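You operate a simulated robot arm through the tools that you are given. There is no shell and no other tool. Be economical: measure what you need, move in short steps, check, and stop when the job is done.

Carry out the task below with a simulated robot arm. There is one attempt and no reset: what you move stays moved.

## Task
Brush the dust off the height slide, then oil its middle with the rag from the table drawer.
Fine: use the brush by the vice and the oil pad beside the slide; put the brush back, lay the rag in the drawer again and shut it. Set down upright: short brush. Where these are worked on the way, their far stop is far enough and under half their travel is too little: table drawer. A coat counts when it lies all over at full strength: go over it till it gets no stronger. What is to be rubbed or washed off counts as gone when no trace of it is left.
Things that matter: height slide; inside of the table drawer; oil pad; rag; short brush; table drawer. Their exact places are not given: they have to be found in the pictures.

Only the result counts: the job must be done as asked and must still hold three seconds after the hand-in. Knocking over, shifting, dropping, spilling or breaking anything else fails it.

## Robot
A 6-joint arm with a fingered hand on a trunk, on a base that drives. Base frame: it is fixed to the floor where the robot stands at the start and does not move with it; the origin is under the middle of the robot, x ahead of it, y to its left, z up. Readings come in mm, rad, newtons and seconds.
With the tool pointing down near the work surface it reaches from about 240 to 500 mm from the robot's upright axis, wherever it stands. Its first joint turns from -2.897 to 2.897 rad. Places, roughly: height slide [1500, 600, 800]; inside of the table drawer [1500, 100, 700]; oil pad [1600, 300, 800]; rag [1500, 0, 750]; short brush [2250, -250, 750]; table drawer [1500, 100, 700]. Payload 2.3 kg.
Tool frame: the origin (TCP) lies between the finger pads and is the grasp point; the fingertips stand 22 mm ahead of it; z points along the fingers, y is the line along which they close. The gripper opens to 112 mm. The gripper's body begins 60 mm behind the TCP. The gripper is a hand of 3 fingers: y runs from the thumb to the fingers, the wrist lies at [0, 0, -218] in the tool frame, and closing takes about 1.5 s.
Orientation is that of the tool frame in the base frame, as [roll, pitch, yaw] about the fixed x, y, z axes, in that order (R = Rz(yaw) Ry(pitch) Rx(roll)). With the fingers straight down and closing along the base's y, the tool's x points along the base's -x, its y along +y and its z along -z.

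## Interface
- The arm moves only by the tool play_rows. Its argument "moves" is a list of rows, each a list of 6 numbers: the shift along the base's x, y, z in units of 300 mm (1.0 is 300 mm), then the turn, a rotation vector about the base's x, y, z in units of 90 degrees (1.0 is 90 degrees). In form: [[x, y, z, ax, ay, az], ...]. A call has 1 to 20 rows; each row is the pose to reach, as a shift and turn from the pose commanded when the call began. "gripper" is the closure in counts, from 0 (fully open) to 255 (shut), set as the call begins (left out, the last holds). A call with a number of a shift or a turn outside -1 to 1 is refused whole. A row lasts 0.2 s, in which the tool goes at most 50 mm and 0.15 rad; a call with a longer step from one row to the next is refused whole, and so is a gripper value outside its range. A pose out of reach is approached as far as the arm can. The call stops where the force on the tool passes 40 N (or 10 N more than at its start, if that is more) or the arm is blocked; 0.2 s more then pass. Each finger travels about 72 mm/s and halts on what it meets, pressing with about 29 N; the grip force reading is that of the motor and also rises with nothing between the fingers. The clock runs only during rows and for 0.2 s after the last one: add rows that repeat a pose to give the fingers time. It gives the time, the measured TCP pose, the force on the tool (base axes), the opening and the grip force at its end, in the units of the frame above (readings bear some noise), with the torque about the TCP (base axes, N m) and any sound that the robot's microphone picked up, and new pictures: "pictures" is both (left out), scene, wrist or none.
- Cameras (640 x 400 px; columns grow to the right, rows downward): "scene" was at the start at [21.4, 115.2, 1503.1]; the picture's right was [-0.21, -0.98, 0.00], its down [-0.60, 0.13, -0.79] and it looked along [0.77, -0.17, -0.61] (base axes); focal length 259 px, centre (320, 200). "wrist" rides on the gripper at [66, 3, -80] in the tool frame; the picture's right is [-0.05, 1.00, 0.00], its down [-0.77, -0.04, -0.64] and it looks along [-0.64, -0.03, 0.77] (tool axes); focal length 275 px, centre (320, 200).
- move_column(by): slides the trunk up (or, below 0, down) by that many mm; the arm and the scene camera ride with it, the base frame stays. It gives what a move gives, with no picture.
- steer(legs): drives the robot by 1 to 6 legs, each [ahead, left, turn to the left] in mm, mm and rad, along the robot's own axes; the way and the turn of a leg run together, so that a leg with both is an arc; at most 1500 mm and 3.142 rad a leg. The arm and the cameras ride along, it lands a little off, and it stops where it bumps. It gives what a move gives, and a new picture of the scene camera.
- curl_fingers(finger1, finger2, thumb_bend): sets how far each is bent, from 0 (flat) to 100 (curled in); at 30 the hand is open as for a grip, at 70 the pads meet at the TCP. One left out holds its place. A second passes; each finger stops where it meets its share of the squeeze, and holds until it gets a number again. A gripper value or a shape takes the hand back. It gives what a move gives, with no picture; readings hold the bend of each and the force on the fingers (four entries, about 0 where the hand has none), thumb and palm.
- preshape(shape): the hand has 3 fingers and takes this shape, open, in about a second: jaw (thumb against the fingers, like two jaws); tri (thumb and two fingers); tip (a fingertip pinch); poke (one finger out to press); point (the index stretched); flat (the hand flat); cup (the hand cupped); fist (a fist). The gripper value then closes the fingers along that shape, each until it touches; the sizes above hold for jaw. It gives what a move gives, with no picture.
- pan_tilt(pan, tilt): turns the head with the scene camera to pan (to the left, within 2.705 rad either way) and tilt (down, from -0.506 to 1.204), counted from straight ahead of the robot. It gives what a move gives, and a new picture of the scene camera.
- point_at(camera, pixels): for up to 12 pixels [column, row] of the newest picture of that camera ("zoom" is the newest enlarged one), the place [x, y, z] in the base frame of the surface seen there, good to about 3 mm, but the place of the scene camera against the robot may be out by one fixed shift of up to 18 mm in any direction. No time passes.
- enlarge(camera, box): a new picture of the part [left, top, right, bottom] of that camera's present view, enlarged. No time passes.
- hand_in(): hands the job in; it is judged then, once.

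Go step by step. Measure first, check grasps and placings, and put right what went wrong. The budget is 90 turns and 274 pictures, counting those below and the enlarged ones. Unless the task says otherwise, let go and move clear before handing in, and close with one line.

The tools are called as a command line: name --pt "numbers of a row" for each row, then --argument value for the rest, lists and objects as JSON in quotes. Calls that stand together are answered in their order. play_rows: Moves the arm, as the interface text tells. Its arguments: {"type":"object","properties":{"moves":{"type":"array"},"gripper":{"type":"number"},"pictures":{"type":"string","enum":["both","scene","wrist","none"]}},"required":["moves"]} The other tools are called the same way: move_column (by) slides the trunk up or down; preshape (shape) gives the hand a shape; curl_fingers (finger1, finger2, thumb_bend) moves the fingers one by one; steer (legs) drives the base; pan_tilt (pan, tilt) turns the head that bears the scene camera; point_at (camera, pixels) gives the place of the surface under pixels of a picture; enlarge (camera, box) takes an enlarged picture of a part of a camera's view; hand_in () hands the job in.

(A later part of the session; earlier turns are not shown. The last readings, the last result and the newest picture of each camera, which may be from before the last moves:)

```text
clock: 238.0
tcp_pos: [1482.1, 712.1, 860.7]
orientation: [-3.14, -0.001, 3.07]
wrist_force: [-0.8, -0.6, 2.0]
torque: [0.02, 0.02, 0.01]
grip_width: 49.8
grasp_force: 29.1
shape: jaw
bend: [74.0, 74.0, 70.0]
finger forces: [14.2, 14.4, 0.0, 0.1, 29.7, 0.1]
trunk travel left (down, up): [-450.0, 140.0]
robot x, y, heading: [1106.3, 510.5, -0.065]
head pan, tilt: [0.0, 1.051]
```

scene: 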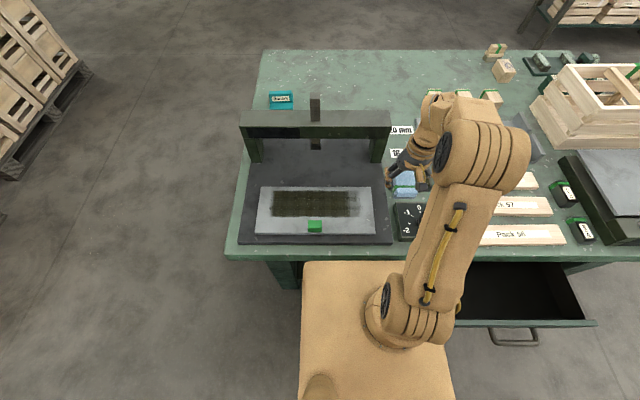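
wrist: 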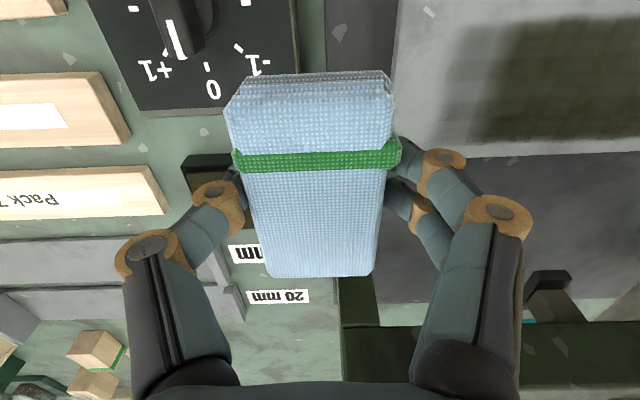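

Force fell to 2 N; press 1 mm lower and continue strokes.

play_rows --pt "0.012 0.15 -0.004 0 0 0" --pt "0.002 0.03 -0.004 0 0 0" --pt "-0.007 -0.1 -0.003 0 0 0" --pt "-0.017 -0.23 -0.003 0 0 0" --pt "-0.027 -0.36 -0.002 0 0 0" --pt "-0.036 -0.49 -0.002 0 0 0" --pt "-0.046 -0.63 -0.002 0 0 0" --pt "-0.048 -0.66 -0.002 0 0 0" --pt "-0.036 -0.53 -0.002 0 0 0" --pt "-0.027 -0.4 -0.002 0 0 0" --pt "-0.017 -0.27 -0.003 0 0 0" --pt "-0.007 -0.14 -0.003 0 0 0" --pt "0.002 0 -0.004 0 0 0" --pt "0.012 0.14 -0.004 0 0 0" --pt "0.002 0 -0.004 0 0 0" --pt "-0.007 -0.14 -0.003 0 0 0" --pt "-0.017 -0.27 -0.003 0 0 0" --pt "-0.027 -0.4 -0.002 0 0 0" --pt "-0.036 -0.53 -0.002 0 0 0" --pt "-0.048 -0.66 -0.002 0 0 0" --pictures "none"

play_rows --pt "0 0 0.1 0 0 0" --pt "0 -0.1 0.2 0 0 0" --pt "0 -0.2 0.28 0 0 0" --pt "0 -0.3 0.34 0 0 0" --pt "0 -0.36 0.36 0 0 0"

enlarge --camera "scene" --box '[240, 170, 400, 250]'

```text
clock: 242.2
tcp_pos: [1468.8, 510.3, 861.0]
orientation: [-3.141, 0.001, 3.069]
wrist_force: [0.5, -0.2, -1.0]
torque: [0.0, -0.01, 0.01]
grip_width: 49.6
grasp_force: 28.6
shape: jaw
bend: [74.0, 74.0, 71.0]
finger forces: [14.4, 14.6, 0.0, 0.0, 29.0, 0.1]
trunk travel left (down, up): [-450.0, 140.0]
robot x, y, heading: [1107.3, 509.7, -0.063]
head pan, tilt: [0.0, 1.051]
```

```text
clock: 243.4
tcp_pos: [1469.7, 405.8, 967.7]
orientation: [-3.141, 0.002, 3.074]
wrist_force: [0.3, -1.0, -0.3]
torque: [0.0, 0.03, 0.03]
grip_width: 50.0
grasp_force: 28.5
shape: jaw
bend: [74.0, 74.0, 71.0]
finger forces: [14.4, 14.5, 0.0, 0.0, 28.9, 0.0]
trunk travel left (down, up): [-450.0, 140.0]
robot x, y, heading: [1111.0, 506.0, -0.067]
head pan, tilt: [0.0, 1.051]
```

scene: 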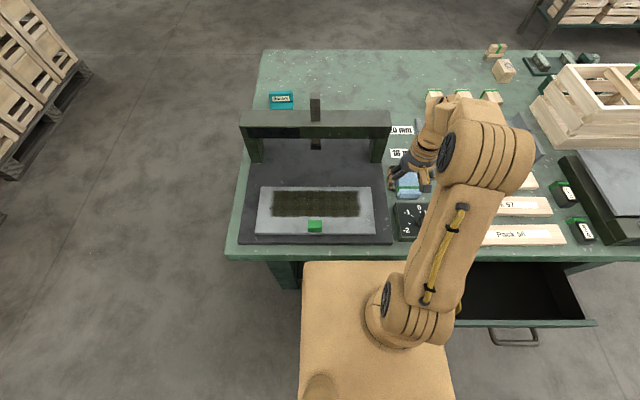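
wrist: 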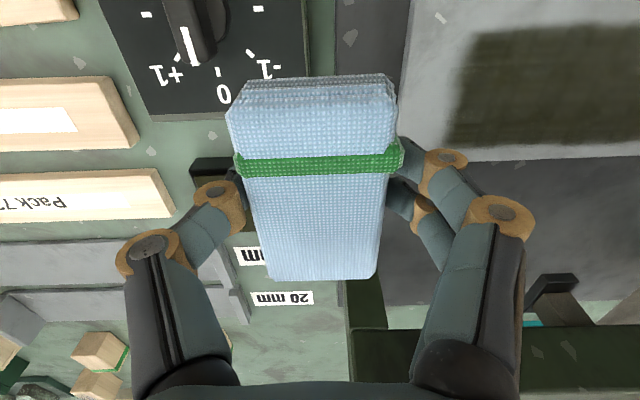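

```text
4.00 times, centred on (320, 210) of scene
```

zoom: 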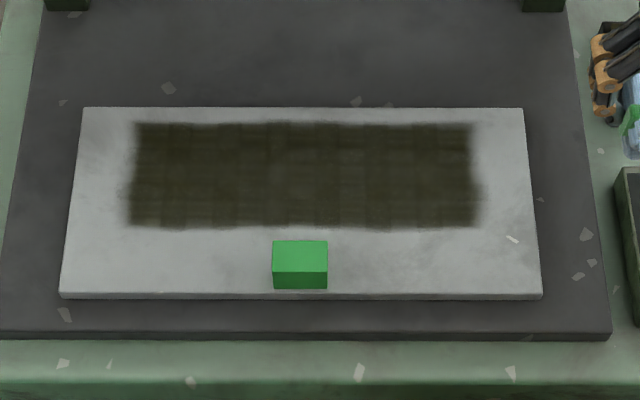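

The coat now covers a clear rectangle (130–478, 122–228). I'll run strokes ~17 mm further back to cover the far part and build up strength.

play_rows --pt "0 0.15 0 0 0 0" --pt "0.03 0.28 -0.05 0 0 0" --pt "0.053 0.363 -0.15 0 0 0" --pt "0.053 0.363 -0.28 0 0 0" --pt "0.053 0.363 -0.345 0 0 0" --pt "0.053 0.363 -0.364 0 0 0" --pt "0.063 0.5 -0.365 0 0 0" --pt "0.073 0.63 -0.365 0 0 0" --pt "0.083 0.76 -0.366 0 0 0" --pt "0.093 0.89 -0.366 0 0 0" --pt "0.103 1.0 -0.367 0 0 0" --pt "0.093 0.89 -0.367 0 0 0" --pt "0.083 0.76 -0.366 0 0 0" --pt "0.073 0.63 -0.366 0 0 0" --pt "0.063 0.5 -0.365 0 0 0" --pt "0.053 0.363 -0.365 0 0 0" --pictures "none"

play_rows --pt "0.01 0.13 0 0 0 0" --pt "0.02 0.27 0 0 0 0" --pt "0.03 0.4 -0.001 0 0 0" --pt "0.04 0.54 -0.001 0 0 0" --pt "0.05 0.68 -0.002 0 0 0" --pt "0.06 0.82 -0.002 0 0 0" --pt "0.05 0.68 -0.002 0 0 0" --pt "0.04 0.54 -0.001 0 0 0" --pt "0.03 0.4 -0.001 0 0 0" --pt "0.02 0.27 -0.001 0 0 0" --pt "0.01 0.13 0 0 0 0" --pt "0 0 0 0 0 0" --pt "0 0 0.1 0 0 0" --pt "0 -0.1 0.2 0 0 0" --pt "0 -0.2 0.28 0 0 0" --pt "0 -0.3 0.34 0 0 0" --pt "0 -0.36 0.36 0 0 0"

enlarge --camera "scene" --box '[240, 170, 400, 250]'

```text
clock: 246.8
tcp_pos: [1485.3, 514.2, 858.8]
orientation: [-3.14, 0.0, 3.07]
wrist_force: [0.4, 3.7, 9.1]
torque: [0.21, -0.02, 0.0]
grip_width: 50.3
grasp_force: 29.0
shape: jaw
bend: [74.0, 74.0, 72.0]
finger forces: [15.5, 15.6, 0.0, 0.0, 27.3, 0.0]
trunk travel left (down, up): [-450.0, 140.0]
robot x, y, heading: [1110.2, 509.0, -0.073]
head pan, tilt: [0.0, 1.051]
```

```text
clock: 250.4
tcp_pos: [1484.2, 404.5, 968.8]
orientation: [3.141, -0.001, 3.072]
wrist_force: [0.4, -0.8, -0.4]
torque: [0.0, -0.01, -0.03]
grip_width: 49.8
grasp_force: 28.2
shape: jaw
bend: [74.0, 74.0, 71.0]
finger forces: [14.4, 14.5, 0.1, 0.0, 29.0, 0.1]
trunk travel left (down, up): [-450.0, 140.0]
robot x, y, heading: [1107.1, 507.4, -0.07]
head pan, tilt: [0.0, 1.051]
```

scene: 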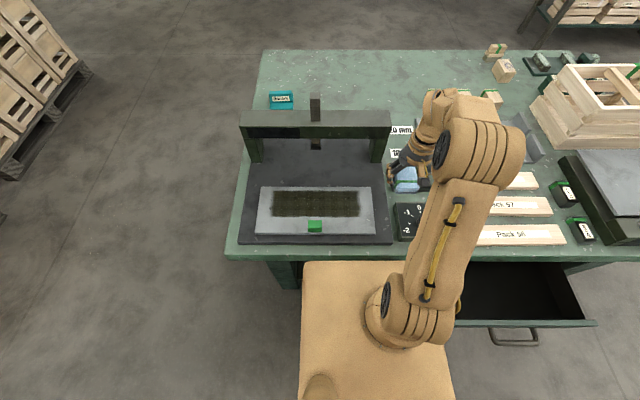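
wrist: 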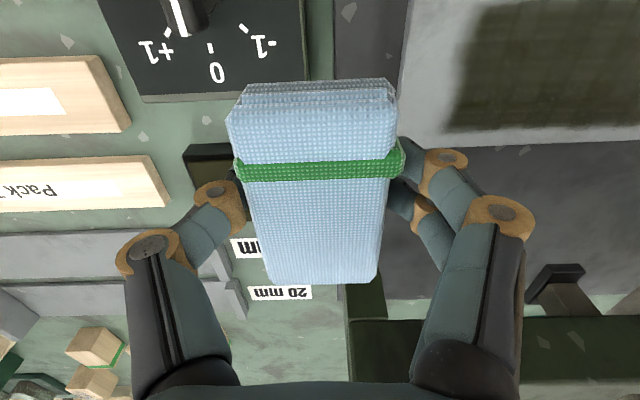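

```text
4.00 times, centred on (320, 210) of scene
```

zoom: 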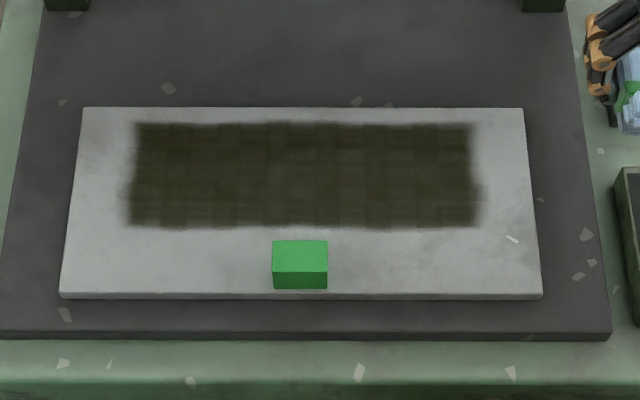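

Far, left and right edges didn't grow, so the region is bounded there. I'll measure the patch edges and zoom on the coat's evenness.

point_at --camera "zoom" --pixels '[[300, 122], [300, 228], [130, 175], [478, 175], [300, 240], [200, 108], [200, 292], [200, 228]]'

enlarge --camera "scene" --box '[268, 184, 364, 224]'

```text
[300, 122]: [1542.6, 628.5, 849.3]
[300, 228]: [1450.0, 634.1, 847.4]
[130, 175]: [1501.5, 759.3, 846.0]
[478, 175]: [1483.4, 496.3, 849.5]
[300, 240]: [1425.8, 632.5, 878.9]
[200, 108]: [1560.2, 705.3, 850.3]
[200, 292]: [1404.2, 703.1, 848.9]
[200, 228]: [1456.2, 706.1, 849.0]
```

```text
6.67 times, centred on (316, 204) of scene
```

zoom: 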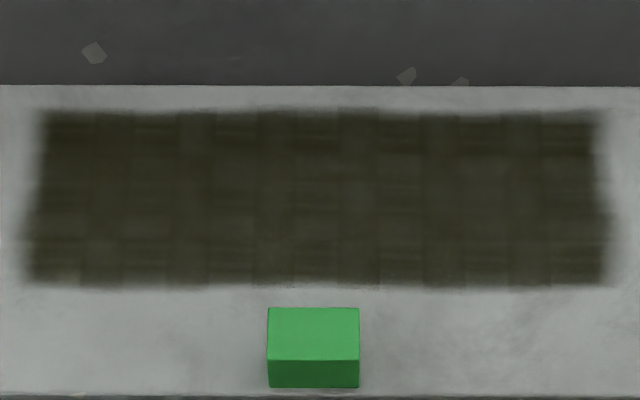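

The patch (x 1450–1542, y 508–771) is wholly covered; slight unevenness remains. Re-oil the rag on the pad and go over it again.

play_rows --pt "0.08 -0.1 0 0 0 0" --pt "0.18 -0.2 -0.03 0 0 0" --pt "0.26 -0.228 -0.12 0 0 0" --pt "0.26 -0.228 -0.25 0 0 0" --pt "0.26 -0.228 -0.34 0 0 0" --pt "0.26 -0.228 -0.37 0 0 0" --pt "0.26 -0.228 -0.38 0 0 0" --pt "0.26 -0.228 -0.385 0 0 0" --pictures "none"

```text
clock: 252.2
tcp_pos: [1562.7, 337.7, 852.3]
orientation: [-3.139, 0.003, 3.07]
wrist_force: [2.7, -1.1, 14.5]
torque: [0.08, 0.01, 0.01]
grip_width: 49.7
grasp_force: 29.1
shape: jaw
bend: [74.0, 74.0, 71.0]
finger forces: [14.6, 14.8, 0.0, 0.0, 29.6, 0.0]
trunk travel left (down, up): [-450.0, 140.0]
robot x, y, heading: [1108.7, 506.6, -0.074]
head pan, tilt: [0.0, 1.051]
```

Pad contact again (14 N). Lift and go back to the slide for another set of strokes.

play_rows --pt "0 0 0.12 0 0 0" --pt "-0.02 0.02 0.25 0 0 0" --pt "-0.12 0.1 0.3 0 0 0" --pt "-0.2 0.22 0.3 0 0 0" --pt "-0.28 0.35 0.3 0 0 0" --pt "-0.303 0.48 0.26 0 0 0" --pt "-0.303 0.56 0.15 0 0 0" --pt "-0.303 0.56 0.06 0 0 0" --pt "-0.303 0.56 0.03 0 0 0" --pt "-0.303 0.56 0.024 0 0 0" --pt "-0.293 0.69 0.023 0 0 0" --pt "-0.283 0.82 0.023 0 0 0" --pt "-0.275 0.95 0.022 0 0 0" --pt "-0.272 1.0 0.022 0 0 0" --pictures "none"

play_rows --pt "0.01 0.14 0 0 0 0" --pt "0.02 0.28 -0.001 0 0 0" --pt "0.03 0.4 -0.001 0 0 0" --pt "0.033 0.44 -0.001 0 0 0" --pt "0.02 0.28 -0.001 0 0 0" --pt "0.01 0.14 0 0 0 0" --pt "0 0 0 0 0 0" --pt "-0.01 -0.14 0.001 0 0 0" --pt "-0.02 -0.28 0.001 0 0 0" --pt "-0.03 -0.42 0.001 0 0 0" --pt "-0.032 -0.46 0.001 0 0 0" --pt "-0.022 -0.32 0.001 0 0 0" --pt "-0.012 -0.18 0.001 0 0 0" --pt "-0.002 -0.04 0 0 0 0" --pt "0.008 0.1 0 0 0 0" --pt "0.018 0.24 0 0 0 0" --pt "0.028 0.38 -0.001 0 0 0" --pt "0.033 0.45 -0.001 0 0 0" --pictures "none"

```text
clock: 255.2
tcp_pos: [1482.6, 638.3, 860.2]
orientation: [-3.141, 0.001, 3.069]
wrist_force: [0.1, 0.0, 0.1]
torque: [-0.01, 0.0, -0.02]
grip_width: 49.6
grasp_force: 29.0
shape: jaw
bend: [74.0, 74.0, 71.0]
finger forces: [14.5, 14.6, 0.0, 0.0, 29.3, 0.1]
trunk travel left (down, up): [-450.0, 140.0]
robot x, y, heading: [1107.2, 506.7, -0.068]
head pan, tilt: [0.0, 1.051]
```

```text
clock: 259.0
tcp_pos: [1489.6, 772.3, 857.2]
orientation: [3.138, 0.003, 3.071]
wrist_force: [-1.2, -9.3, 21.5]
torque: [-0.36, 0.03, 0.02]
grip_width: 50.2
grasp_force: 29.1
shape: jaw
bend: [75.0, 75.0, 70.0]
finger forces: [12.8, 13.0, 0.0, 0.1, 34.8, 0.0]
trunk travel left (down, up): [-450.0, 140.0]
robot x, y, heading: [1107.9, 505.0, -0.066]
head pan, tilt: [0.0, 1.051]
```

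21 N here at z 857 — the fingertips are close to the plate. Raise 1.5 mm and go back along the far row.

play_rows --pt "0 0 0.03 0 0 0" --pt "0.055 -0.03 0.03 0 0 0" --pt "0.053 -0.05 0.006 0 0 0" --pt "0.045 -0.19 0.006 0 0 0" --pt "0.035 -0.33 0.006 0 0 0" --pt "0.025 -0.47 0.005 0 0 0" --pt "0.015 -0.61 0.005 0 0 0" --pt "0.005 -0.75 0.005 0 0 0" --pt "-0.003 -0.88 0.005 0 0 0" --pt "0.005 -0.75 0.005 0 0 0" --pt "0.015 -0.61 0.005 0 0 0" --pt "0.025 -0.47 0.005 0 0 0" --pt "0.035 -0.33 0.006 0 0 0" --pt "0.045 -0.19 0.006 0 0 0" --pt "0.053 -0.05 0.006 0 0 0" --pictures "none"

play_rows --pt "0 0 0.1 0 0 0" --pt "0 -0.05 0.25 0 0 0" --pt "-0.02 -0.2 0.35 0 0 0" --pt "-0.03 -0.35 0.36 0 0 0" --pt "-0.05 -0.5 0.36 0 0 0" --pt "-0.05 -0.65 0.36 0 0 0" --pt "-0.05 -0.8 0.36 0 0 0" --pt "-0.05 -0.95 0.36 0 0 0" --pt "-0.05 -1.0 0.36 0 0 0"

enlarge --camera "scene" --box '[268, 184, 364, 224]'

```text
clock: 262.2
tcp_pos: [1506.4, 757.2, 857.9]
orientation: [3.141, -0.003, 3.071]
wrist_force: [-0.5, -1.9, 2.2]
torque: [0.05, 0.02, -0.03]
grip_width: 49.5
grasp_force: 29.3
shape: jaw
bend: [74.0, 74.0, 70.0]
finger forces: [14.1, 14.2, 0.1, 0.0, 29.5, 0.1]
trunk travel left (down, up): [-450.0, 140.0]
robot x, y, heading: [1108.7, 508.1, -0.067]
head pan, tilt: [0.0, 1.051]
```

```text
refused: row 3 steps farther than a row can; nothing moved
```

```text
6.67 times, centred on (316, 204) of scene
```

zoom: 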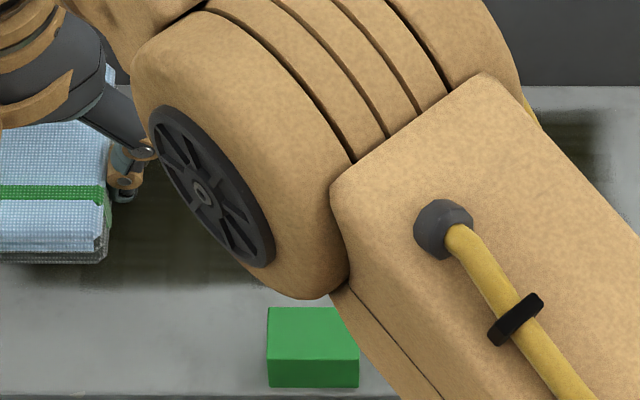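

play_rows --pt "0 0 0.1 0 0 0" --pt "0 -0.05 0.22 0 0 0" --pt "-0.02 -0.15 0.32 0 0 0" --pt "-0.03 -0.29 0.36 0 0 0" --pt "-0.05 -0.44 0.36 0 0 0" --pt "-0.05 -0.6 0.36 0 0 0" --pt "-0.05 -0.75 0.36 0 0 0" --pt "-0.05 -0.9 0.36 0 0 0" --pt "-0.05 -1.0 0.36 0 0 0"

enlarge --camera "scene" --box '[268, 184, 364, 224]'

```text
clock: 264.2
tcp_pos: [1491.4, 455.9, 967.0]
orientation: [3.14, -0.001, 3.073]
wrist_force: [0.3, 0.2, -0.3]
torque: [0.04, 0.0, 0.0]
grip_width: 49.5
grasp_force: 29.1
shape: jaw
bend: [74.0, 74.0, 70.0]
finger forces: [14.4, 14.6, 0.0, 0.0, 28.9, 0.1]
trunk travel left (down, up): [-450.0, 140.0]
robot x, y, heading: [1110.4, 506.4, -0.072]
head pan, tilt: [0.0, 1.051]
```

scene: 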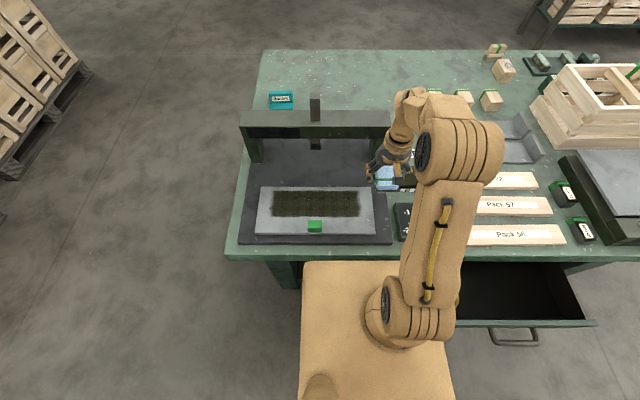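
wrist: 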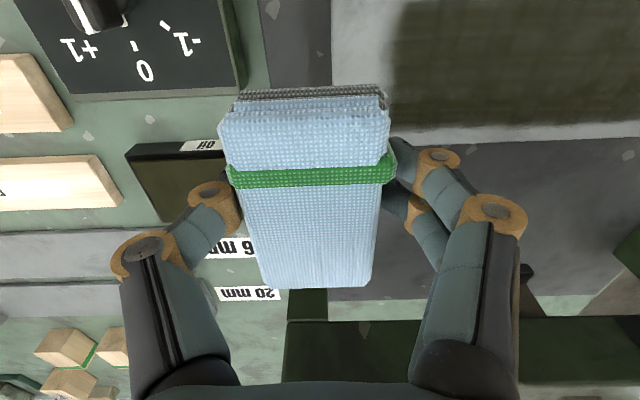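

```text
6.67 times, centred on (316, 204) of scene
```

zoom: 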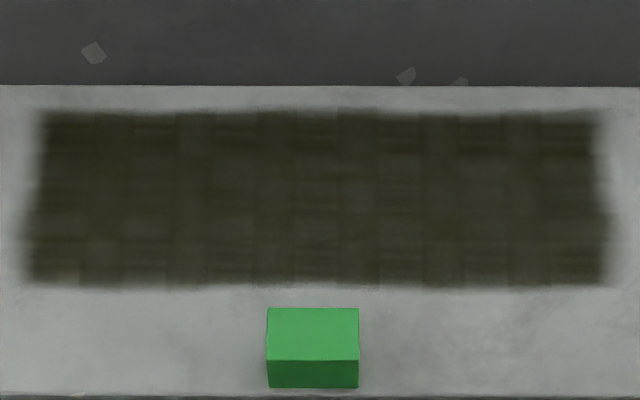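

The coat looks even and barely changed from before; the lighter spot at lower left is the paint chip beneath. One more full pass to be sure of saturation.

play_rows --pt "-0.03 0.1 -0.05 0 0 0" --pt "-0.06 0.17 -0.18 0 0 0" --pt "-0.06 0.17 -0.3 0 0 0" --pt "-0.06 0.17 -0.355 0 0 0" --pt "-0.06 0.17 -0.361 0 0 0" --pt "-0.05 0.31 -0.361 0 0 0" --pt "-0.04 0.45 -0.361 0 0 0" --pt "-0.03 0.59 -0.361 0 0 0" --pt "-0.02 0.73 -0.361 0 0 0" --pt "-0.01 0.87 -0.361 0 0 0" --pt "-0.003 1.0 -0.362 0 0 0" --pt "-0.01 0.87 -0.362 0 0 0" --pt "-0.02 0.73 -0.361 0 0 0" --pt "-0.03 0.59 -0.361 0 0 0" --pt "-0.04 0.45 -0.361 0 0 0" --pt "-0.05 0.31 -0.361 0 0 0" --pt "-0.06 0.17 -0.361 0 0 0" --pictures "none"

play_rows --pt "0 0 0.03 0 0 0" --pt "0.075 -0.005 0.03 0 0 0" --pt "0.075 -0.005 0 0 0 0" --pt "0.085 0.135 0 0 0 0" --pt "0.095 0.275 0 0 0 0" --pt "0.105 0.415 0 0 0 0" --pt "0.115 0.555 0 0 0 0" --pt "0.125 0.695 -0.001 0 0 0" --pt "0.135 0.83 -0.001 0 0 0" --pt "0.125 0.695 -0.001 0 0 0" --pt "0.115 0.555 -0.001 0 0 0" --pt "0.105 0.415 0 0 0 0" --pt "0.095 0.275 0 0 0 0" --pt "0.085 0.135 0 0 0 0" --pt "0.075 -0.005 0 0 0 0" --pt "0.075 -0.005 0.12 0 0 0" --pt "0.05 -0.05 0.25 0 0 0" --pt "0 -0.1 0.36 0 0 0" --pt "-0.1 -0.15 0.42 0 0 0" --pt "-0.2 -0.2 0.5 0 0 0"

enlarge --camera "scene" --box '[268, 184, 364, 224]'

```text
clock: 267.8
tcp_pos: [1473.5, 507.4, 860.6]
orientation: [3.141, -0.002, 3.072]
wrist_force: [0.3, -0.2, -0.2]
torque: [0.01, 0.01, 0.03]
grip_width: 49.6
grasp_force: 29.2
shape: jaw
bend: [74.0, 74.0, 70.0]
finger forces: [14.4, 14.7, 0.0, 0.0, 29.1, 0.0]
trunk travel left (down, up): [-450.0, 140.0]
robot x, y, heading: [1110.3, 509.2, -0.07]
head pan, tilt: [0.0, 1.051]
```

```text
clock: 272.0
tcp_pos: [1411.5, 446.8, 1008.9]
orientation: [-3.141, 0.001, 3.071]
wrist_force: [0.1, -0.1, 0.3]
torque: [-0.02, 0.0, 0.0]
grip_width: 49.5
grasp_force: 29.1
shape: jaw
bend: [74.0, 74.0, 70.0]
finger forces: [14.2, 14.5, 0.0, 0.0, 28.7, 0.1]
trunk travel left (down, up): [-450.0, 140.0]
robot x, y, heading: [1105.2, 507.6, -0.068]
head pan, tilt: [0.0, 1.051]
```

scene: 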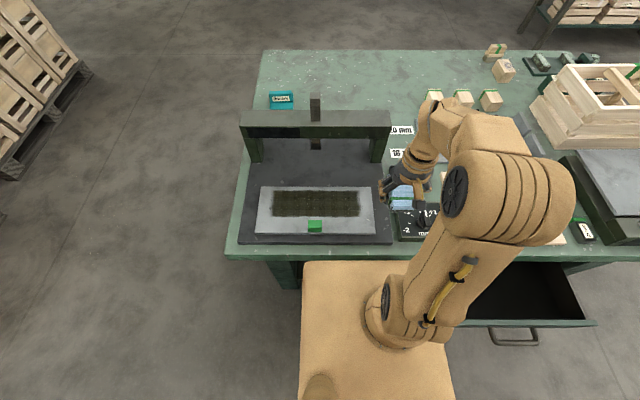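
wrist: 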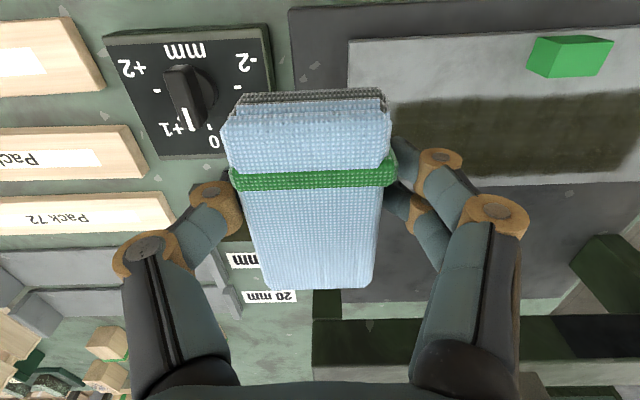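

```text
6.67 times, centred on (316, 204) of scene
```

zoom: 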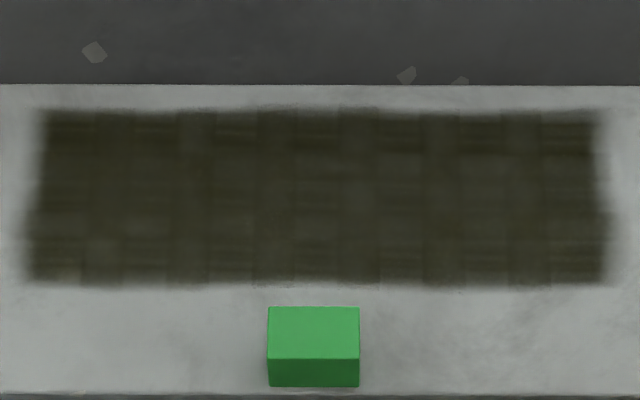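

No further change: the coat is at full strength. Now take the rag back to the drawer.

steer --legs '[[-285, 0, 0], [12, -376, 0]]'

```text
clock: 275.9
tcp_pos: [1122.1, 91.6, 1008.7]
orientation: [3.141, -0.001, 3.073]
wrist_force: [-0.4, -0.5, -0.8]
torque: [-0.02, 0.01, -0.03]
grip_width: 49.5
grasp_force: 28.8
shape: jaw
bend: [74.0, 74.0, 70.0]
finger forces: [14.1, 14.5, 0.1, 0.1, 28.7, 0.0]
trunk travel left (down, up): [-450.0, 140.0]
robot x, y, heading: [817.7, 154.4, -0.065]
head pan, tilt: [0.0, 1.051]
```

scene: 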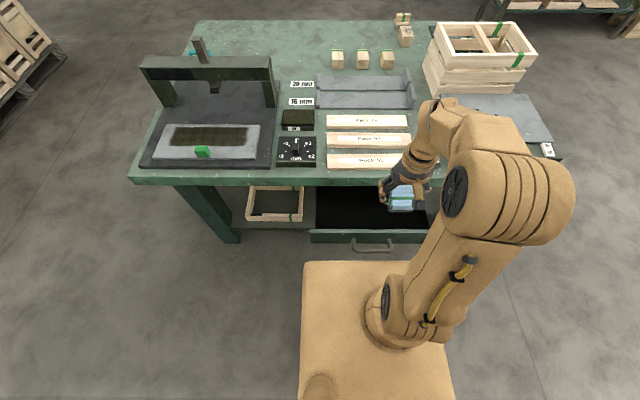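

Move over the rag's old place and lower the trunk.

play_rows --pt "0.12 0.02 0 0 0 0" --pt "0.24 0.05 -0.05 0 0 0" --pt "0.365 0.073 -0.13 0 0 0" --pt "0.365 0.073 -0.262 0 0 0" --pictures "none"

move_column --by -235

play_rows --pt "0 0 -0.02 0 0 0" --pt "0 0 -0.035 0 0 0"

```text
clock: 276.9
tcp_pos: [1231.4, 116.0, 929.3]
orientation: [-3.141, -0.001, 3.071]
wrist_force: [-0.2, 0.2, 0.0]
torque: [0.0, 0.03, 0.01]
grip_width: 49.4
grasp_force: 28.9
shape: jaw
bend: [74.0, 74.0, 70.0]
finger forces: [14.0, 14.3, 0.0, 0.0, 28.4, 0.1]
trunk travel left (down, up): [-450.0, 140.0]
robot x, y, heading: [817.4, 153.4, -0.063]
head pan, tilt: [0.0, 1.051]
```

```text
clock: 279.4
tcp_pos: [1232.2, 116.0, 695.1]
orientation: [-3.142, 0.0, 3.071]
wrist_force: [0.3, 0.0, -0.6]
torque: [0.01, 0.02, -0.01]
grip_width: 49.4
grasp_force: 29.0
shape: jaw
bend: [74.0, 74.0, 70.0]
finger forces: [14.0, 14.3, 0.0, 0.1, 28.4, 0.0]
trunk travel left (down, up): [-215.0, 375.0]
robot x, y, heading: [820.9, 152.4, -0.063]
head pan, tilt: [0.0, 1.051]
```

```text
clock: 280.0
tcp_pos: [1230.0, 115.3, 685.6]
orientation: [3.141, -0.003, 3.07]
wrist_force: [-0.5, 0.6, 0.0]
torque: [0.0, 0.02, -0.01]
grip_width: 49.4
grasp_force: 29.4
shape: jaw
bend: [74.0, 74.0, 70.0]
finger forces: [13.9, 14.3, 0.0, 0.0, 28.4, 0.0]
trunk travel left (down, up): [-215.0, 375.0]
robot x, y, heading: [815.6, 153.2, -0.066]
head pan, tilt: [0.0, 1.051]
```

scene: 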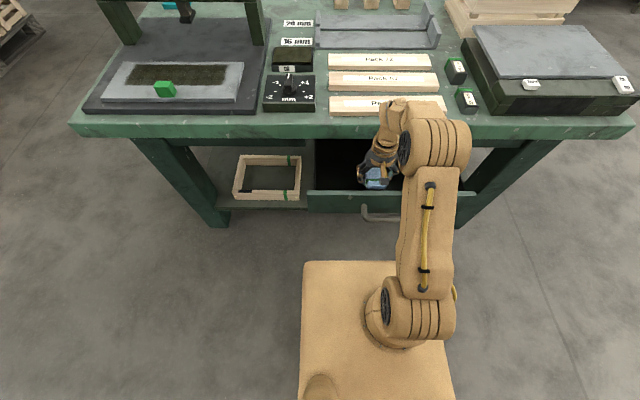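
wrist: 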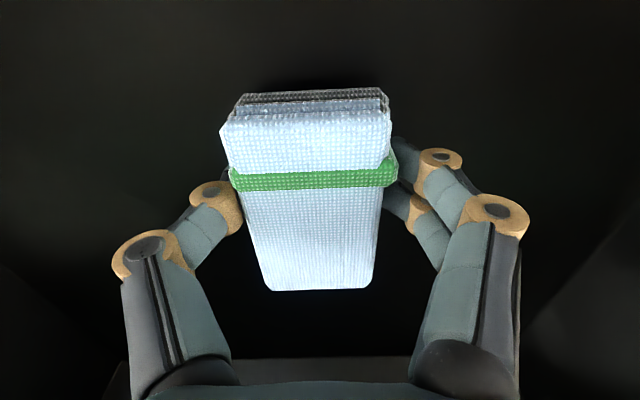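

Lower in small steps to touch the drawer floor.

play_rows --pt "0 0 -0.007 0 0 0" --pt "0 0 -0.014 0 0 0" --pictures "none"

```text
clock: 280.6
tcp_pos: [1231.7, 116.7, 679.8]
orientation: [-3.141, 0.0, 3.071]
wrist_force: [-1.2, -0.5, -2.1]
torque: [0.0, 0.01, -0.02]
grip_width: 49.3
grasp_force: 28.9
shape: jaw
bend: [74.0, 74.0, 70.0]
finger forces: [14.0, 14.3, 0.1, 0.0, 28.4, 0.0]
trunk travel left (down, up): [-215.0, 375.0]
robot x, y, heading: [815.3, 153.4, -0.067]
head pan, tilt: [0.0, 1.051]
```

play_rows --pt "0 0 -0.005 0 0 0" --pt "0 0 -0.008 0 0 0" --pictures "none"

play_rows --pt "0 0 0 0 0 0" --pt "0 0 0 0 0 0" --pt "0 0 0 0 0 0" --pt "0 0 0 0 0 0" --pt "0 0 0 0 0 0" --pt "0 0 0.05 0 0 0" --pt "0 0 0.15 0 0 0" --pt "0 0 0.3 0 0 0" --gripper 60

```text
clock: 281.2
tcp_pos: [1231.3, 116.6, 679.0]
orientation: [-3.141, 0.001, 3.071]
wrist_force: [0.2, -1.4, 11.7]
torque: [0.07, -0.04, -0.01]
grip_width: 49.4
grasp_force: 29.1
shape: jaw
bend: [74.0, 74.0, 70.0]
finger forces: [13.9, 14.2, 0.0, 0.0, 29.4, 0.0]
trunk travel left (down, up): [-215.0, 375.0]
robot x, y, heading: [816.0, 153.5, -0.074]
head pan, tilt: [0.0, 1.051]
```

```text
clock: 283.0
tcp_pos: [1232.2, 114.7, 766.7]
orientation: [3.141, 0.001, 3.07]
wrist_force: [-0.2, -0.3, 0.1]
torque: [-0.03, 0.01, 0.02]
grip_width: 85.3
grasp_force: 0.0
shape: jaw
bend: [63.0, 63.0, 59.0]
finger forces: [0.1, 0.0, 0.0, 0.0, 0.0, 0.0]
trunk travel left (down, up): [-215.0, 375.0]
robot x, y, heading: [814.4, 152.1, -0.07]
head pan, tilt: [0.0, 1.051]
```

scene: 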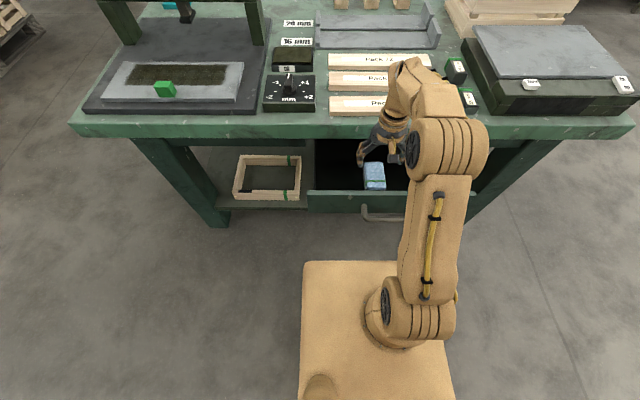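
wrist: 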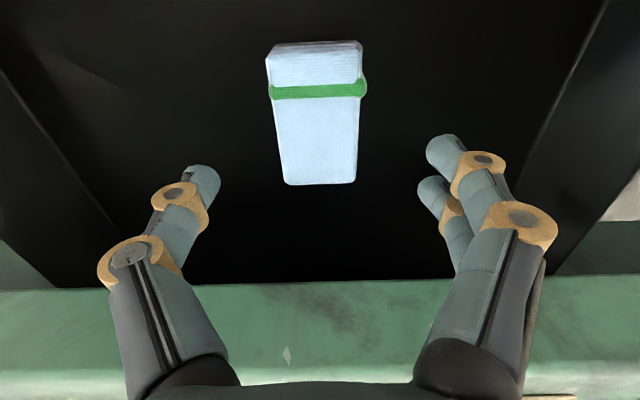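

The rag lies back in the drawer. To shut it I'll back away, point the closed hand forward, and push the drawer panel beside the handle.

move_column --by 150

steer --legs '[[-400, 80, 0]]'

play_rows --pt "0.06 -0.004 0.04 -0.006 -0.09 0" --pt "0.12 -0.008 0.08 -0.012 -0.18 0" --pt "0.18 -0.012 0.12 -0.018 -0.27 0" --pt "0.24 -0.016 0.16 -0.024 -0.36 0" --pt "0.3 -0.02 0.2 -0.03 -0.45 0" --pt "0.36 -0.024 0.24 -0.036 -0.54 0" --pt "0.42 -0.028 0.28 -0.042 -0.63 0" --pt "0.48 -0.032 0.32 -0.048 -0.72 0" --pt "0.54 -0.036 0.36 -0.054 -0.81 0" --pt "0.6 -0.04 0.42 -0.06 -0.9 0" --pt "0.65 -0.044 0.48 -0.065 -0.98 0" --pt "0.68 -0.044 0.48 -0.066 -0.998 0" --gripper 255

```text
clock: 284.7
tcp_pos: [1233.3, 113.6, 916.0]
orientation: [3.14, -0.001, 3.071]
wrist_force: [-0.9, 0.4, -0.6]
torque: [-0.02, -0.01, -0.03]
grip_width: 85.2
grasp_force: 0.0
shape: jaw
bend: [63.0, 63.0, 59.0]
finger forces: [0.1, 0.0, 0.0, 0.0, 0.1, 0.0]
trunk travel left (down, up): [-365.0, 225.0]
robot x, y, heading: [819.0, 154.5, -0.067]
head pan, tilt: [0.0, 1.051]
```

```text
clock: 287.3
tcp_pos: [832.0, 221.5, 916.9]
orientation: [-3.14, 0.001, 3.071]
wrist_force: [0.2, 0.4, 0.0]
torque: [-0.02, -0.03, 0.03]
grip_width: 85.7
grasp_force: 0.1
shape: jaw
bend: [63.0, 63.0, 59.0]
finger forces: [0.1, 0.1, 0.0, 0.0, 0.0, 0.0]
trunk travel left (down, up): [-365.0, 225.0]
robot x, y, heading: [416.8, 261.2, -0.067]
head pan, tilt: [0.0, 1.051]
```

scene: 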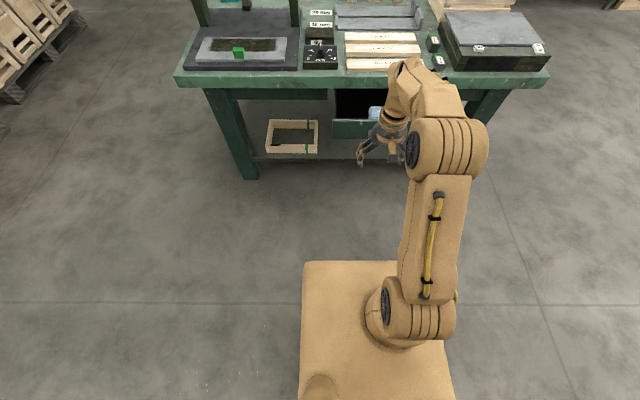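

```text
clock: 289.9
tcp_pos: [1034.2, 209.1, 1061.4]
orientation: [1.287, 1.566, 1.219]
wrist_force: [1.3, -0.3, -0.2]
torque: [0.04, 0.02, 0.05]
grip_width: 0.1
grasp_force: 29.2
shape: jaw
bend: [67.0, 67.0, 76.0]
finger forces: [0.1, 0.0, 0.0, 0.0, 0.1, 0.0]
out of reach, approached as far as the arm can: row 7, 8
trunk travel left (down, up): [-365.0, 225.0]
robot x, y, heading: [411.5, 261.5, -0.07]
head pan, tilt: [0.0, 1.051]
```

scene: 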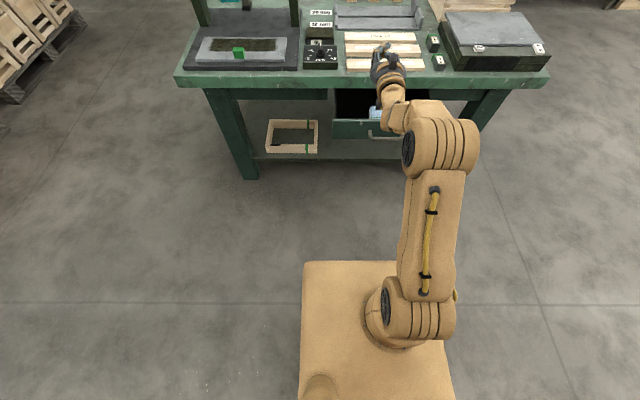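
wrist: 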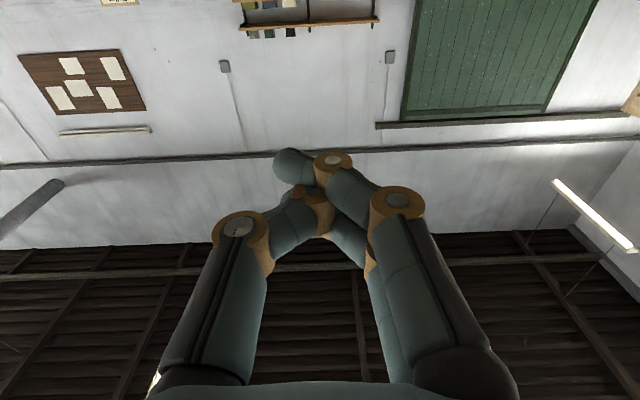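

Horizontal pose reached at (1034,209,1061). Lower the trunk fully to z≈696 and look.

move_column --by -365

pan_tilt --pan 0.0 --tilt 0.5

```text
clock: 293.4
tcp_pos: [1034.3, 208.7, 696.8]
orientation: [1.693, 1.567, 1.628]
wrist_force: [-0.1, 0.6, 0.5]
torque: [-0.01, -0.02, -0.02]
grip_width: 0.2
grasp_force: 28.9
shape: jaw
bend: [67.0, 67.0, 76.0]
finger forces: [0.0, 0.0, 0.0, 0.1, 0.0, 0.1]
trunk travel left (down, up): [0.0, 590.0]
robot x, y, heading: [416.4, 262.5, -0.069]
head pan, tilt: [0.0, 1.051]
```

```text
clock: 294.4
tcp_pos: [1033.5, 206.9, 696.0]
orientation: [1.674, 1.567, 1.607]
wrist_force: [-0.3, 0.3, 0.4]
torque: [-0.01, 0.06, 0.01]
grip_width: 0.0
grasp_force: 29.3
shape: jaw
bend: [67.0, 67.0, 76.0]
finger forces: [0.1, 0.0, 0.0, 0.1, 0.0, 0.1]
trunk travel left (down, up): [0.0, 590.0]
robot x, y, heading: [417.9, 258.3, -0.068]
head pan, tilt: [0.0, 0.499]
```

scene: 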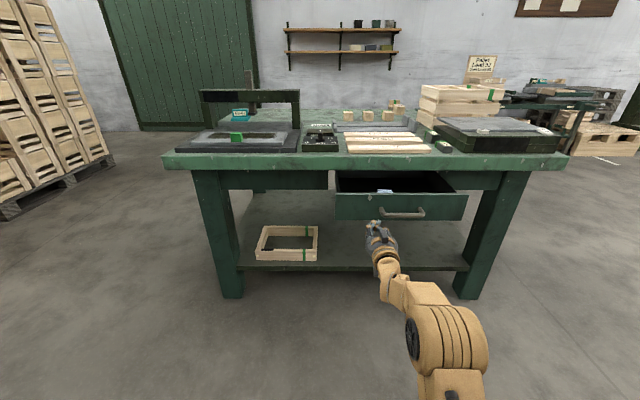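

Drive forward to push the drawer shut, in steps.

steer --legs '[[220, 0, 0]]'

steer --legs '[[80, 0, 0]]'

```text
clock: 296.1
tcp_pos: [1252.5, 192.1, 696.7]
orientation: [1.662, 1.567, 1.595]
wrist_force: [-0.7, -0.6, -0.2]
torque: [-0.02, -0.02, -0.02]
grip_width: 0.3
grasp_force: 29.0
shape: jaw
bend: [69.0, 69.0, 77.0]
finger forces: [0.0, 0.0, 0.0, 0.0, 0.1, 0.0]
trunk travel left (down, up): [0.0, 590.0]
robot x, y, heading: [635.7, 244.5, -0.066]
head pan, tilt: [0.0, 0.499]
```

scene: 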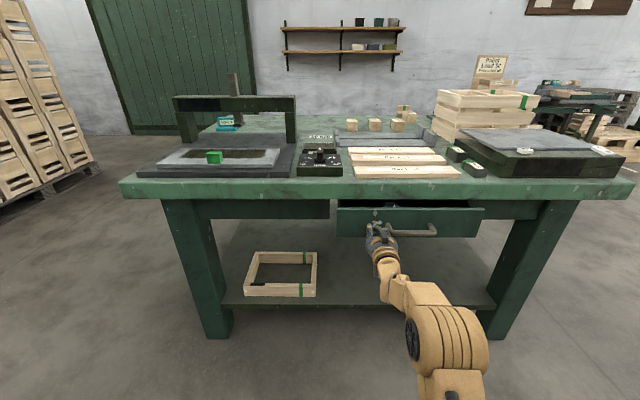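

```text
clock: 297.1
tcp_pos: [1334.2, 188.4, 695.6]
orientation: [1.663, 1.567, 1.597]
wrist_force: [0.0, 1.2, -0.7]
torque: [-0.01, 0.0, 0.0]
grip_width: 0.1
grasp_force: 29.2
shape: jaw
bend: [69.0, 69.0, 77.0]
finger forces: [0.0, 0.0, 0.0, 0.0, 0.0, 0.0]
trunk travel left (down, up): [0.0, 590.0]
robot x, y, heading: [714.0, 239.2, -0.068]
head pan, tilt: [0.0, 0.499]
```

scene: 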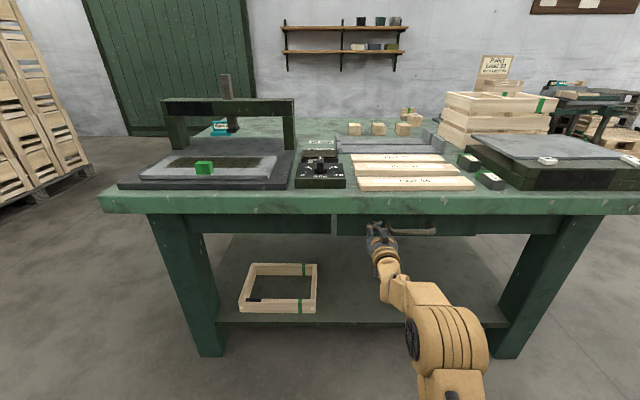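

Nearly shut; push the last part.

steer --legs '[[35, 0, 0]]'

enlarge --camera "scene" --box '[320, 190, 480, 260]'

point_at --camera "scene" --pixels '[[352, 228], [470, 225], [320, 225], [505, 228], [430, 235]]'

```text
clock: 298.0
tcp_pos: [1369.2, 186.0, 696.4]
orientation: [1.653, 1.567, 1.586]
wrist_force: [-1.4, 0.8, -0.4]
torque: [-0.01, -0.01, -0.01]
grip_width: 0.0
grasp_force: 29.0
shape: jaw
bend: [69.0, 69.0, 77.0]
finger forces: [0.0, 0.0, 0.0, 0.1, 0.1, 0.0]
trunk travel left (down, up): [0.0, 590.0]
robot x, y, heading: [756.6, 241.4, -0.067]
head pan, tilt: [0.0, 0.499]
```

scene: 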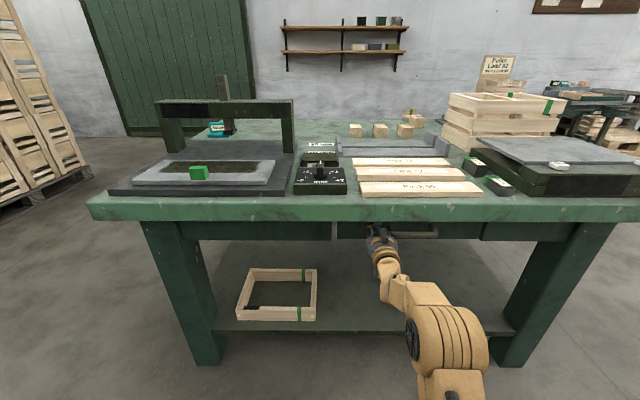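

```text
4.00 times, centred on (400, 225) of scene
```

zoom: 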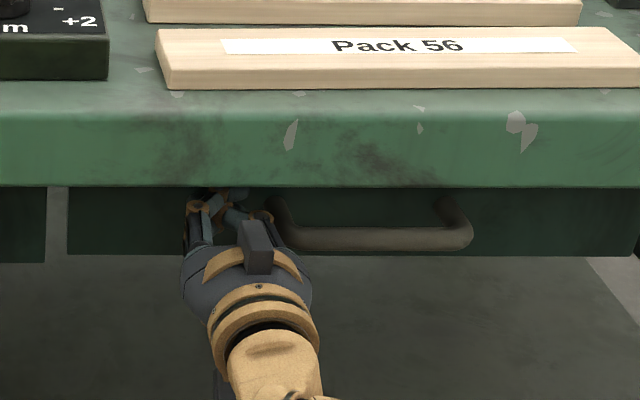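

```text
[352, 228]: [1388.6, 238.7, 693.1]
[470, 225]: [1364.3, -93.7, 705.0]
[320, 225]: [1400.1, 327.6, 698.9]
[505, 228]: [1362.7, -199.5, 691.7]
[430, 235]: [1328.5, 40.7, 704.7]
```

The drawer is shut (panel at x≈1389, handle back at its first place, 1328). Now back off, raise the trunk and turn the tool down, so I can pull the slide back to where it stood.

steer --legs '[[-350, 0, 0]]'

move_column --by 420

play_rows --pt "-0.06 0.004 0 0.006 0.09 0" --pt "-0.12 0.008 -0.02 0.012 0.18 0" --pt "-0.2 0.012 -0.04 0.018 0.27 0" --pt "-0.28 0.016 -0.06 0.024 0.36 0" --pt "-0.36 0.02 -0.08 0.03 0.45 0" --pt "-0.44 0.024 -0.1 0.036 0.54 0" --pt "-0.52 0.028 -0.12 0.042 0.63 0" --pt "-0.6 0.032 -0.14 0.048 0.72 0" --pt "-0.66 0.036 -0.15 0.054 0.81 0" --pt "-0.72 0.04 -0.15 0.06 0.9 0" --pt "-0.76 0.044 -0.15 0.065 0.98 0" --pt "-0.76 0.044 -0.15 0.066 0.998 0" --gripper 60 --pictures "none"

```text
clock: 300.3
tcp_pos: [1017.7, 210.7, 696.5]
orientation: [1.689, 1.566, 1.627]
wrist_force: [-0.5, 0.4, -0.8]
torque: [-0.01, 0.0, -0.01]
grip_width: 0.0
grasp_force: 29.3
shape: jaw
bend: [69.0, 69.0, 77.0]
finger forces: [0.1, 0.0, 0.1, 0.1, 0.0, 0.0]
trunk travel left (down, up): [0.0, 590.0]
robot x, y, heading: [400.6, 261.2, -0.061]
head pan, tilt: [0.0, 0.499]
```

scene: 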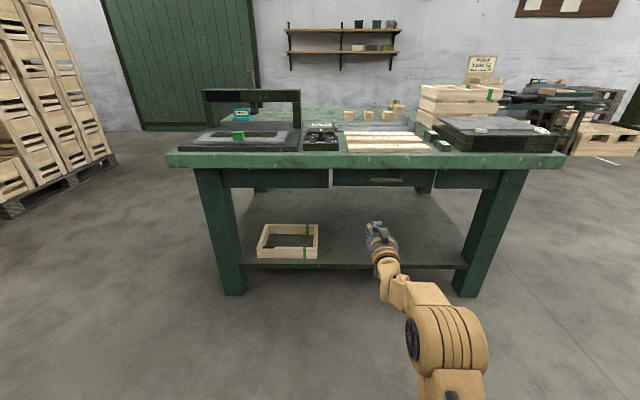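

```text
refused: 420 is not a number from -400 to 400
```

```text
clock: 302.9
tcp_pos: [789.0, 223.2, 649.9]
orientation: [3.138, 0.0, 3.07]
wrist_force: [-0.8, -1.4, 0.2]
torque: [-0.01, 0.0, -0.01]
grip_width: 85.6
grasp_force: 0.1
shape: jaw
bend: [62.0, 62.0, 59.0]
finger forces: [0.0, 0.0, 0.1, 0.1, 0.0, 0.0]
out of reach, approached as far as the arm can: row 4
trunk travel left (down, up): [0.0, 590.0]
robot x, y, heading: [400.1, 260.0, -0.069]
head pan, tilt: [0.0, 0.499]
```

The drawer stays shut and the tool points down at (789,223,650). Raise the trunk 400 mm and drive to the slide.

move_column --by 400

steer --legs '[[450, 430, 0], [180, 0, 0]]'

play_rows --pt "0 0 -0.1 0 0 0" --pt "0 0 -0.2 0 0 0" --pictures "wrist"

pan_tilt --pan 0.0 --tilt 1.05

```text
clock: 306.7
tcp_pos: [788.7, 224.2, 1051.2]
orientation: [3.137, 0.0, 3.072]
wrist_force: [-0.2, 0.0, 0.6]
torque: [0.01, -0.01, 0.03]
grip_width: 85.4
grasp_force: 0.0
shape: jaw
bend: [62.0, 62.0, 59.0]
finger forces: [0.0, 0.0, 0.1, 0.0, 0.0, 0.0]
trunk travel left (down, up): [-400.0, 190.0]
robot x, y, heading: [398.8, 260.9, -0.061]
head pan, tilt: [0.0, 0.499]
```

```text
clock: 311.3
tcp_pos: [1446.0, 613.9, 1050.8]
orientation: [3.139, -0.002, 3.071]
wrist_force: [-0.2, 0.2, -0.6]
torque: [0.01, 0.01, 0.0]
grip_width: 85.5
grasp_force: 0.0
shape: jaw
bend: [62.0, 62.0, 59.0]
finger forces: [0.0, 0.0, 0.0, 0.0, 0.0, 0.0]
trunk travel left (down, up): [-400.0, 190.0]
robot x, y, heading: [1052.3, 650.7, -0.065]
head pan, tilt: [0.0, 0.499]
```

scene: 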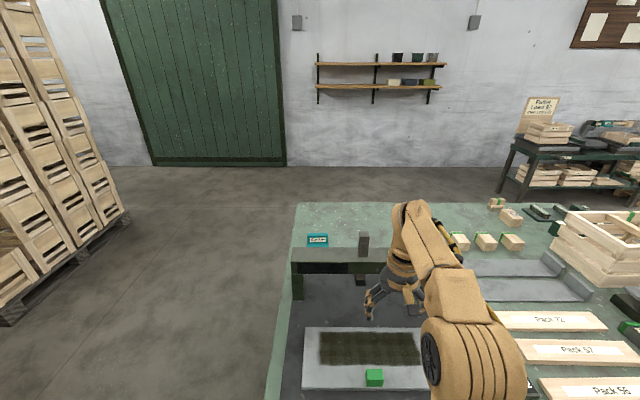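

```text
clock: 311.9
tcp_pos: [1445.0, 613.4, 990.8]
orientation: [3.138, -0.001, 3.071]
wrist_force: [-0.3, -0.4, -0.1]
torque: [-0.02, 0.02, -0.04]
grip_width: 85.6
grasp_force: 0.1
shape: jaw
bend: [62.0, 62.0, 59.0]
finger forces: [0.0, 0.0, 0.1, 0.1, 0.0, 0.1]
trunk travel left (down, up): [-400.0, 190.0]
robot x, y, heading: [1054.0, 654.0, -0.065]
head pan, tilt: [0.0, 0.499]
```

wrist: 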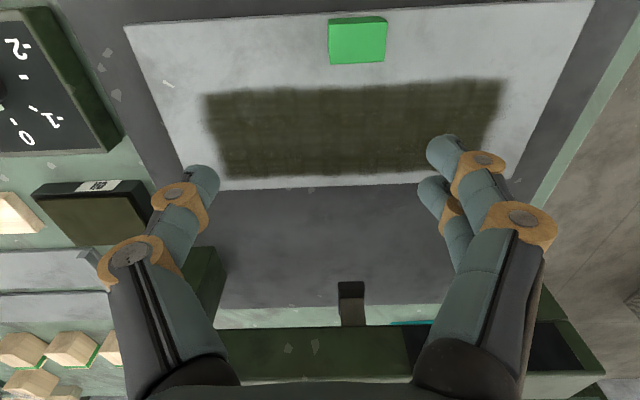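

```text
clock: 312.9
tcp_pos: [1445.7, 613.1, 990.7]
orientation: [3.138, -0.001, 3.071]
wrist_force: [0.7, 0.2, 0.5]
torque: [-0.01, 0.02, 0.0]
grip_width: 85.2
grasp_force: 0.0
shape: jaw
bend: [62.0, 62.0, 59.0]
finger forces: [0.0, 0.1, 0.1, 0.0, 0.0, 0.1]
trunk travel left (down, up): [-400.0, 190.0]
robot x, y, heading: [1052.9, 653.0, -0.066]
head pan, tilt: [0.0, 1.051]
```

scene: 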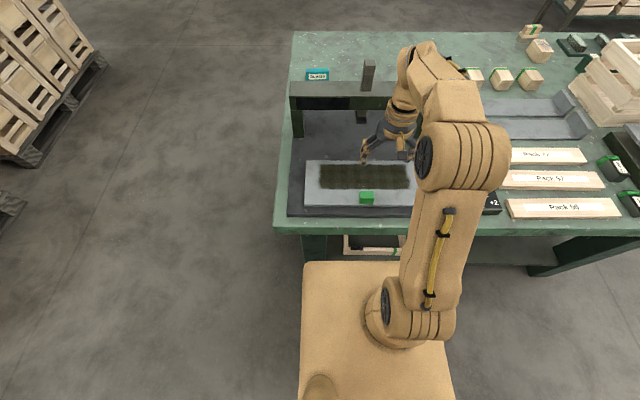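

Measure the green grip with the wrist camera and the slide's corners with the scene camera.

point_at --camera "wrist" --pixels '[[335, 45], [380, 45], [358, 22], [358, 45], [358, 59], [250, 20], [580, 6], [522, 180]]'

point_at --camera "scene" --pixels '[[307, 164], [306, 203], [366, 194], [361, 196], [372, 196]]'

```text
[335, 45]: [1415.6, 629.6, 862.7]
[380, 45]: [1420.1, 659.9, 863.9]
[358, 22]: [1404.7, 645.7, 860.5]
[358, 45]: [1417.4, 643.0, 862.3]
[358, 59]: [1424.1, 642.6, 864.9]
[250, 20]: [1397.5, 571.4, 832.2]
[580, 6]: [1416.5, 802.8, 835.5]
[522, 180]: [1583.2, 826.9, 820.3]
```

```text
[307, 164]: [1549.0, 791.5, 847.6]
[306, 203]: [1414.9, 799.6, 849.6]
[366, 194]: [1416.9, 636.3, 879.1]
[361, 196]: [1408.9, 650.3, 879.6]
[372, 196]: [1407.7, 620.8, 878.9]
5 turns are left
```

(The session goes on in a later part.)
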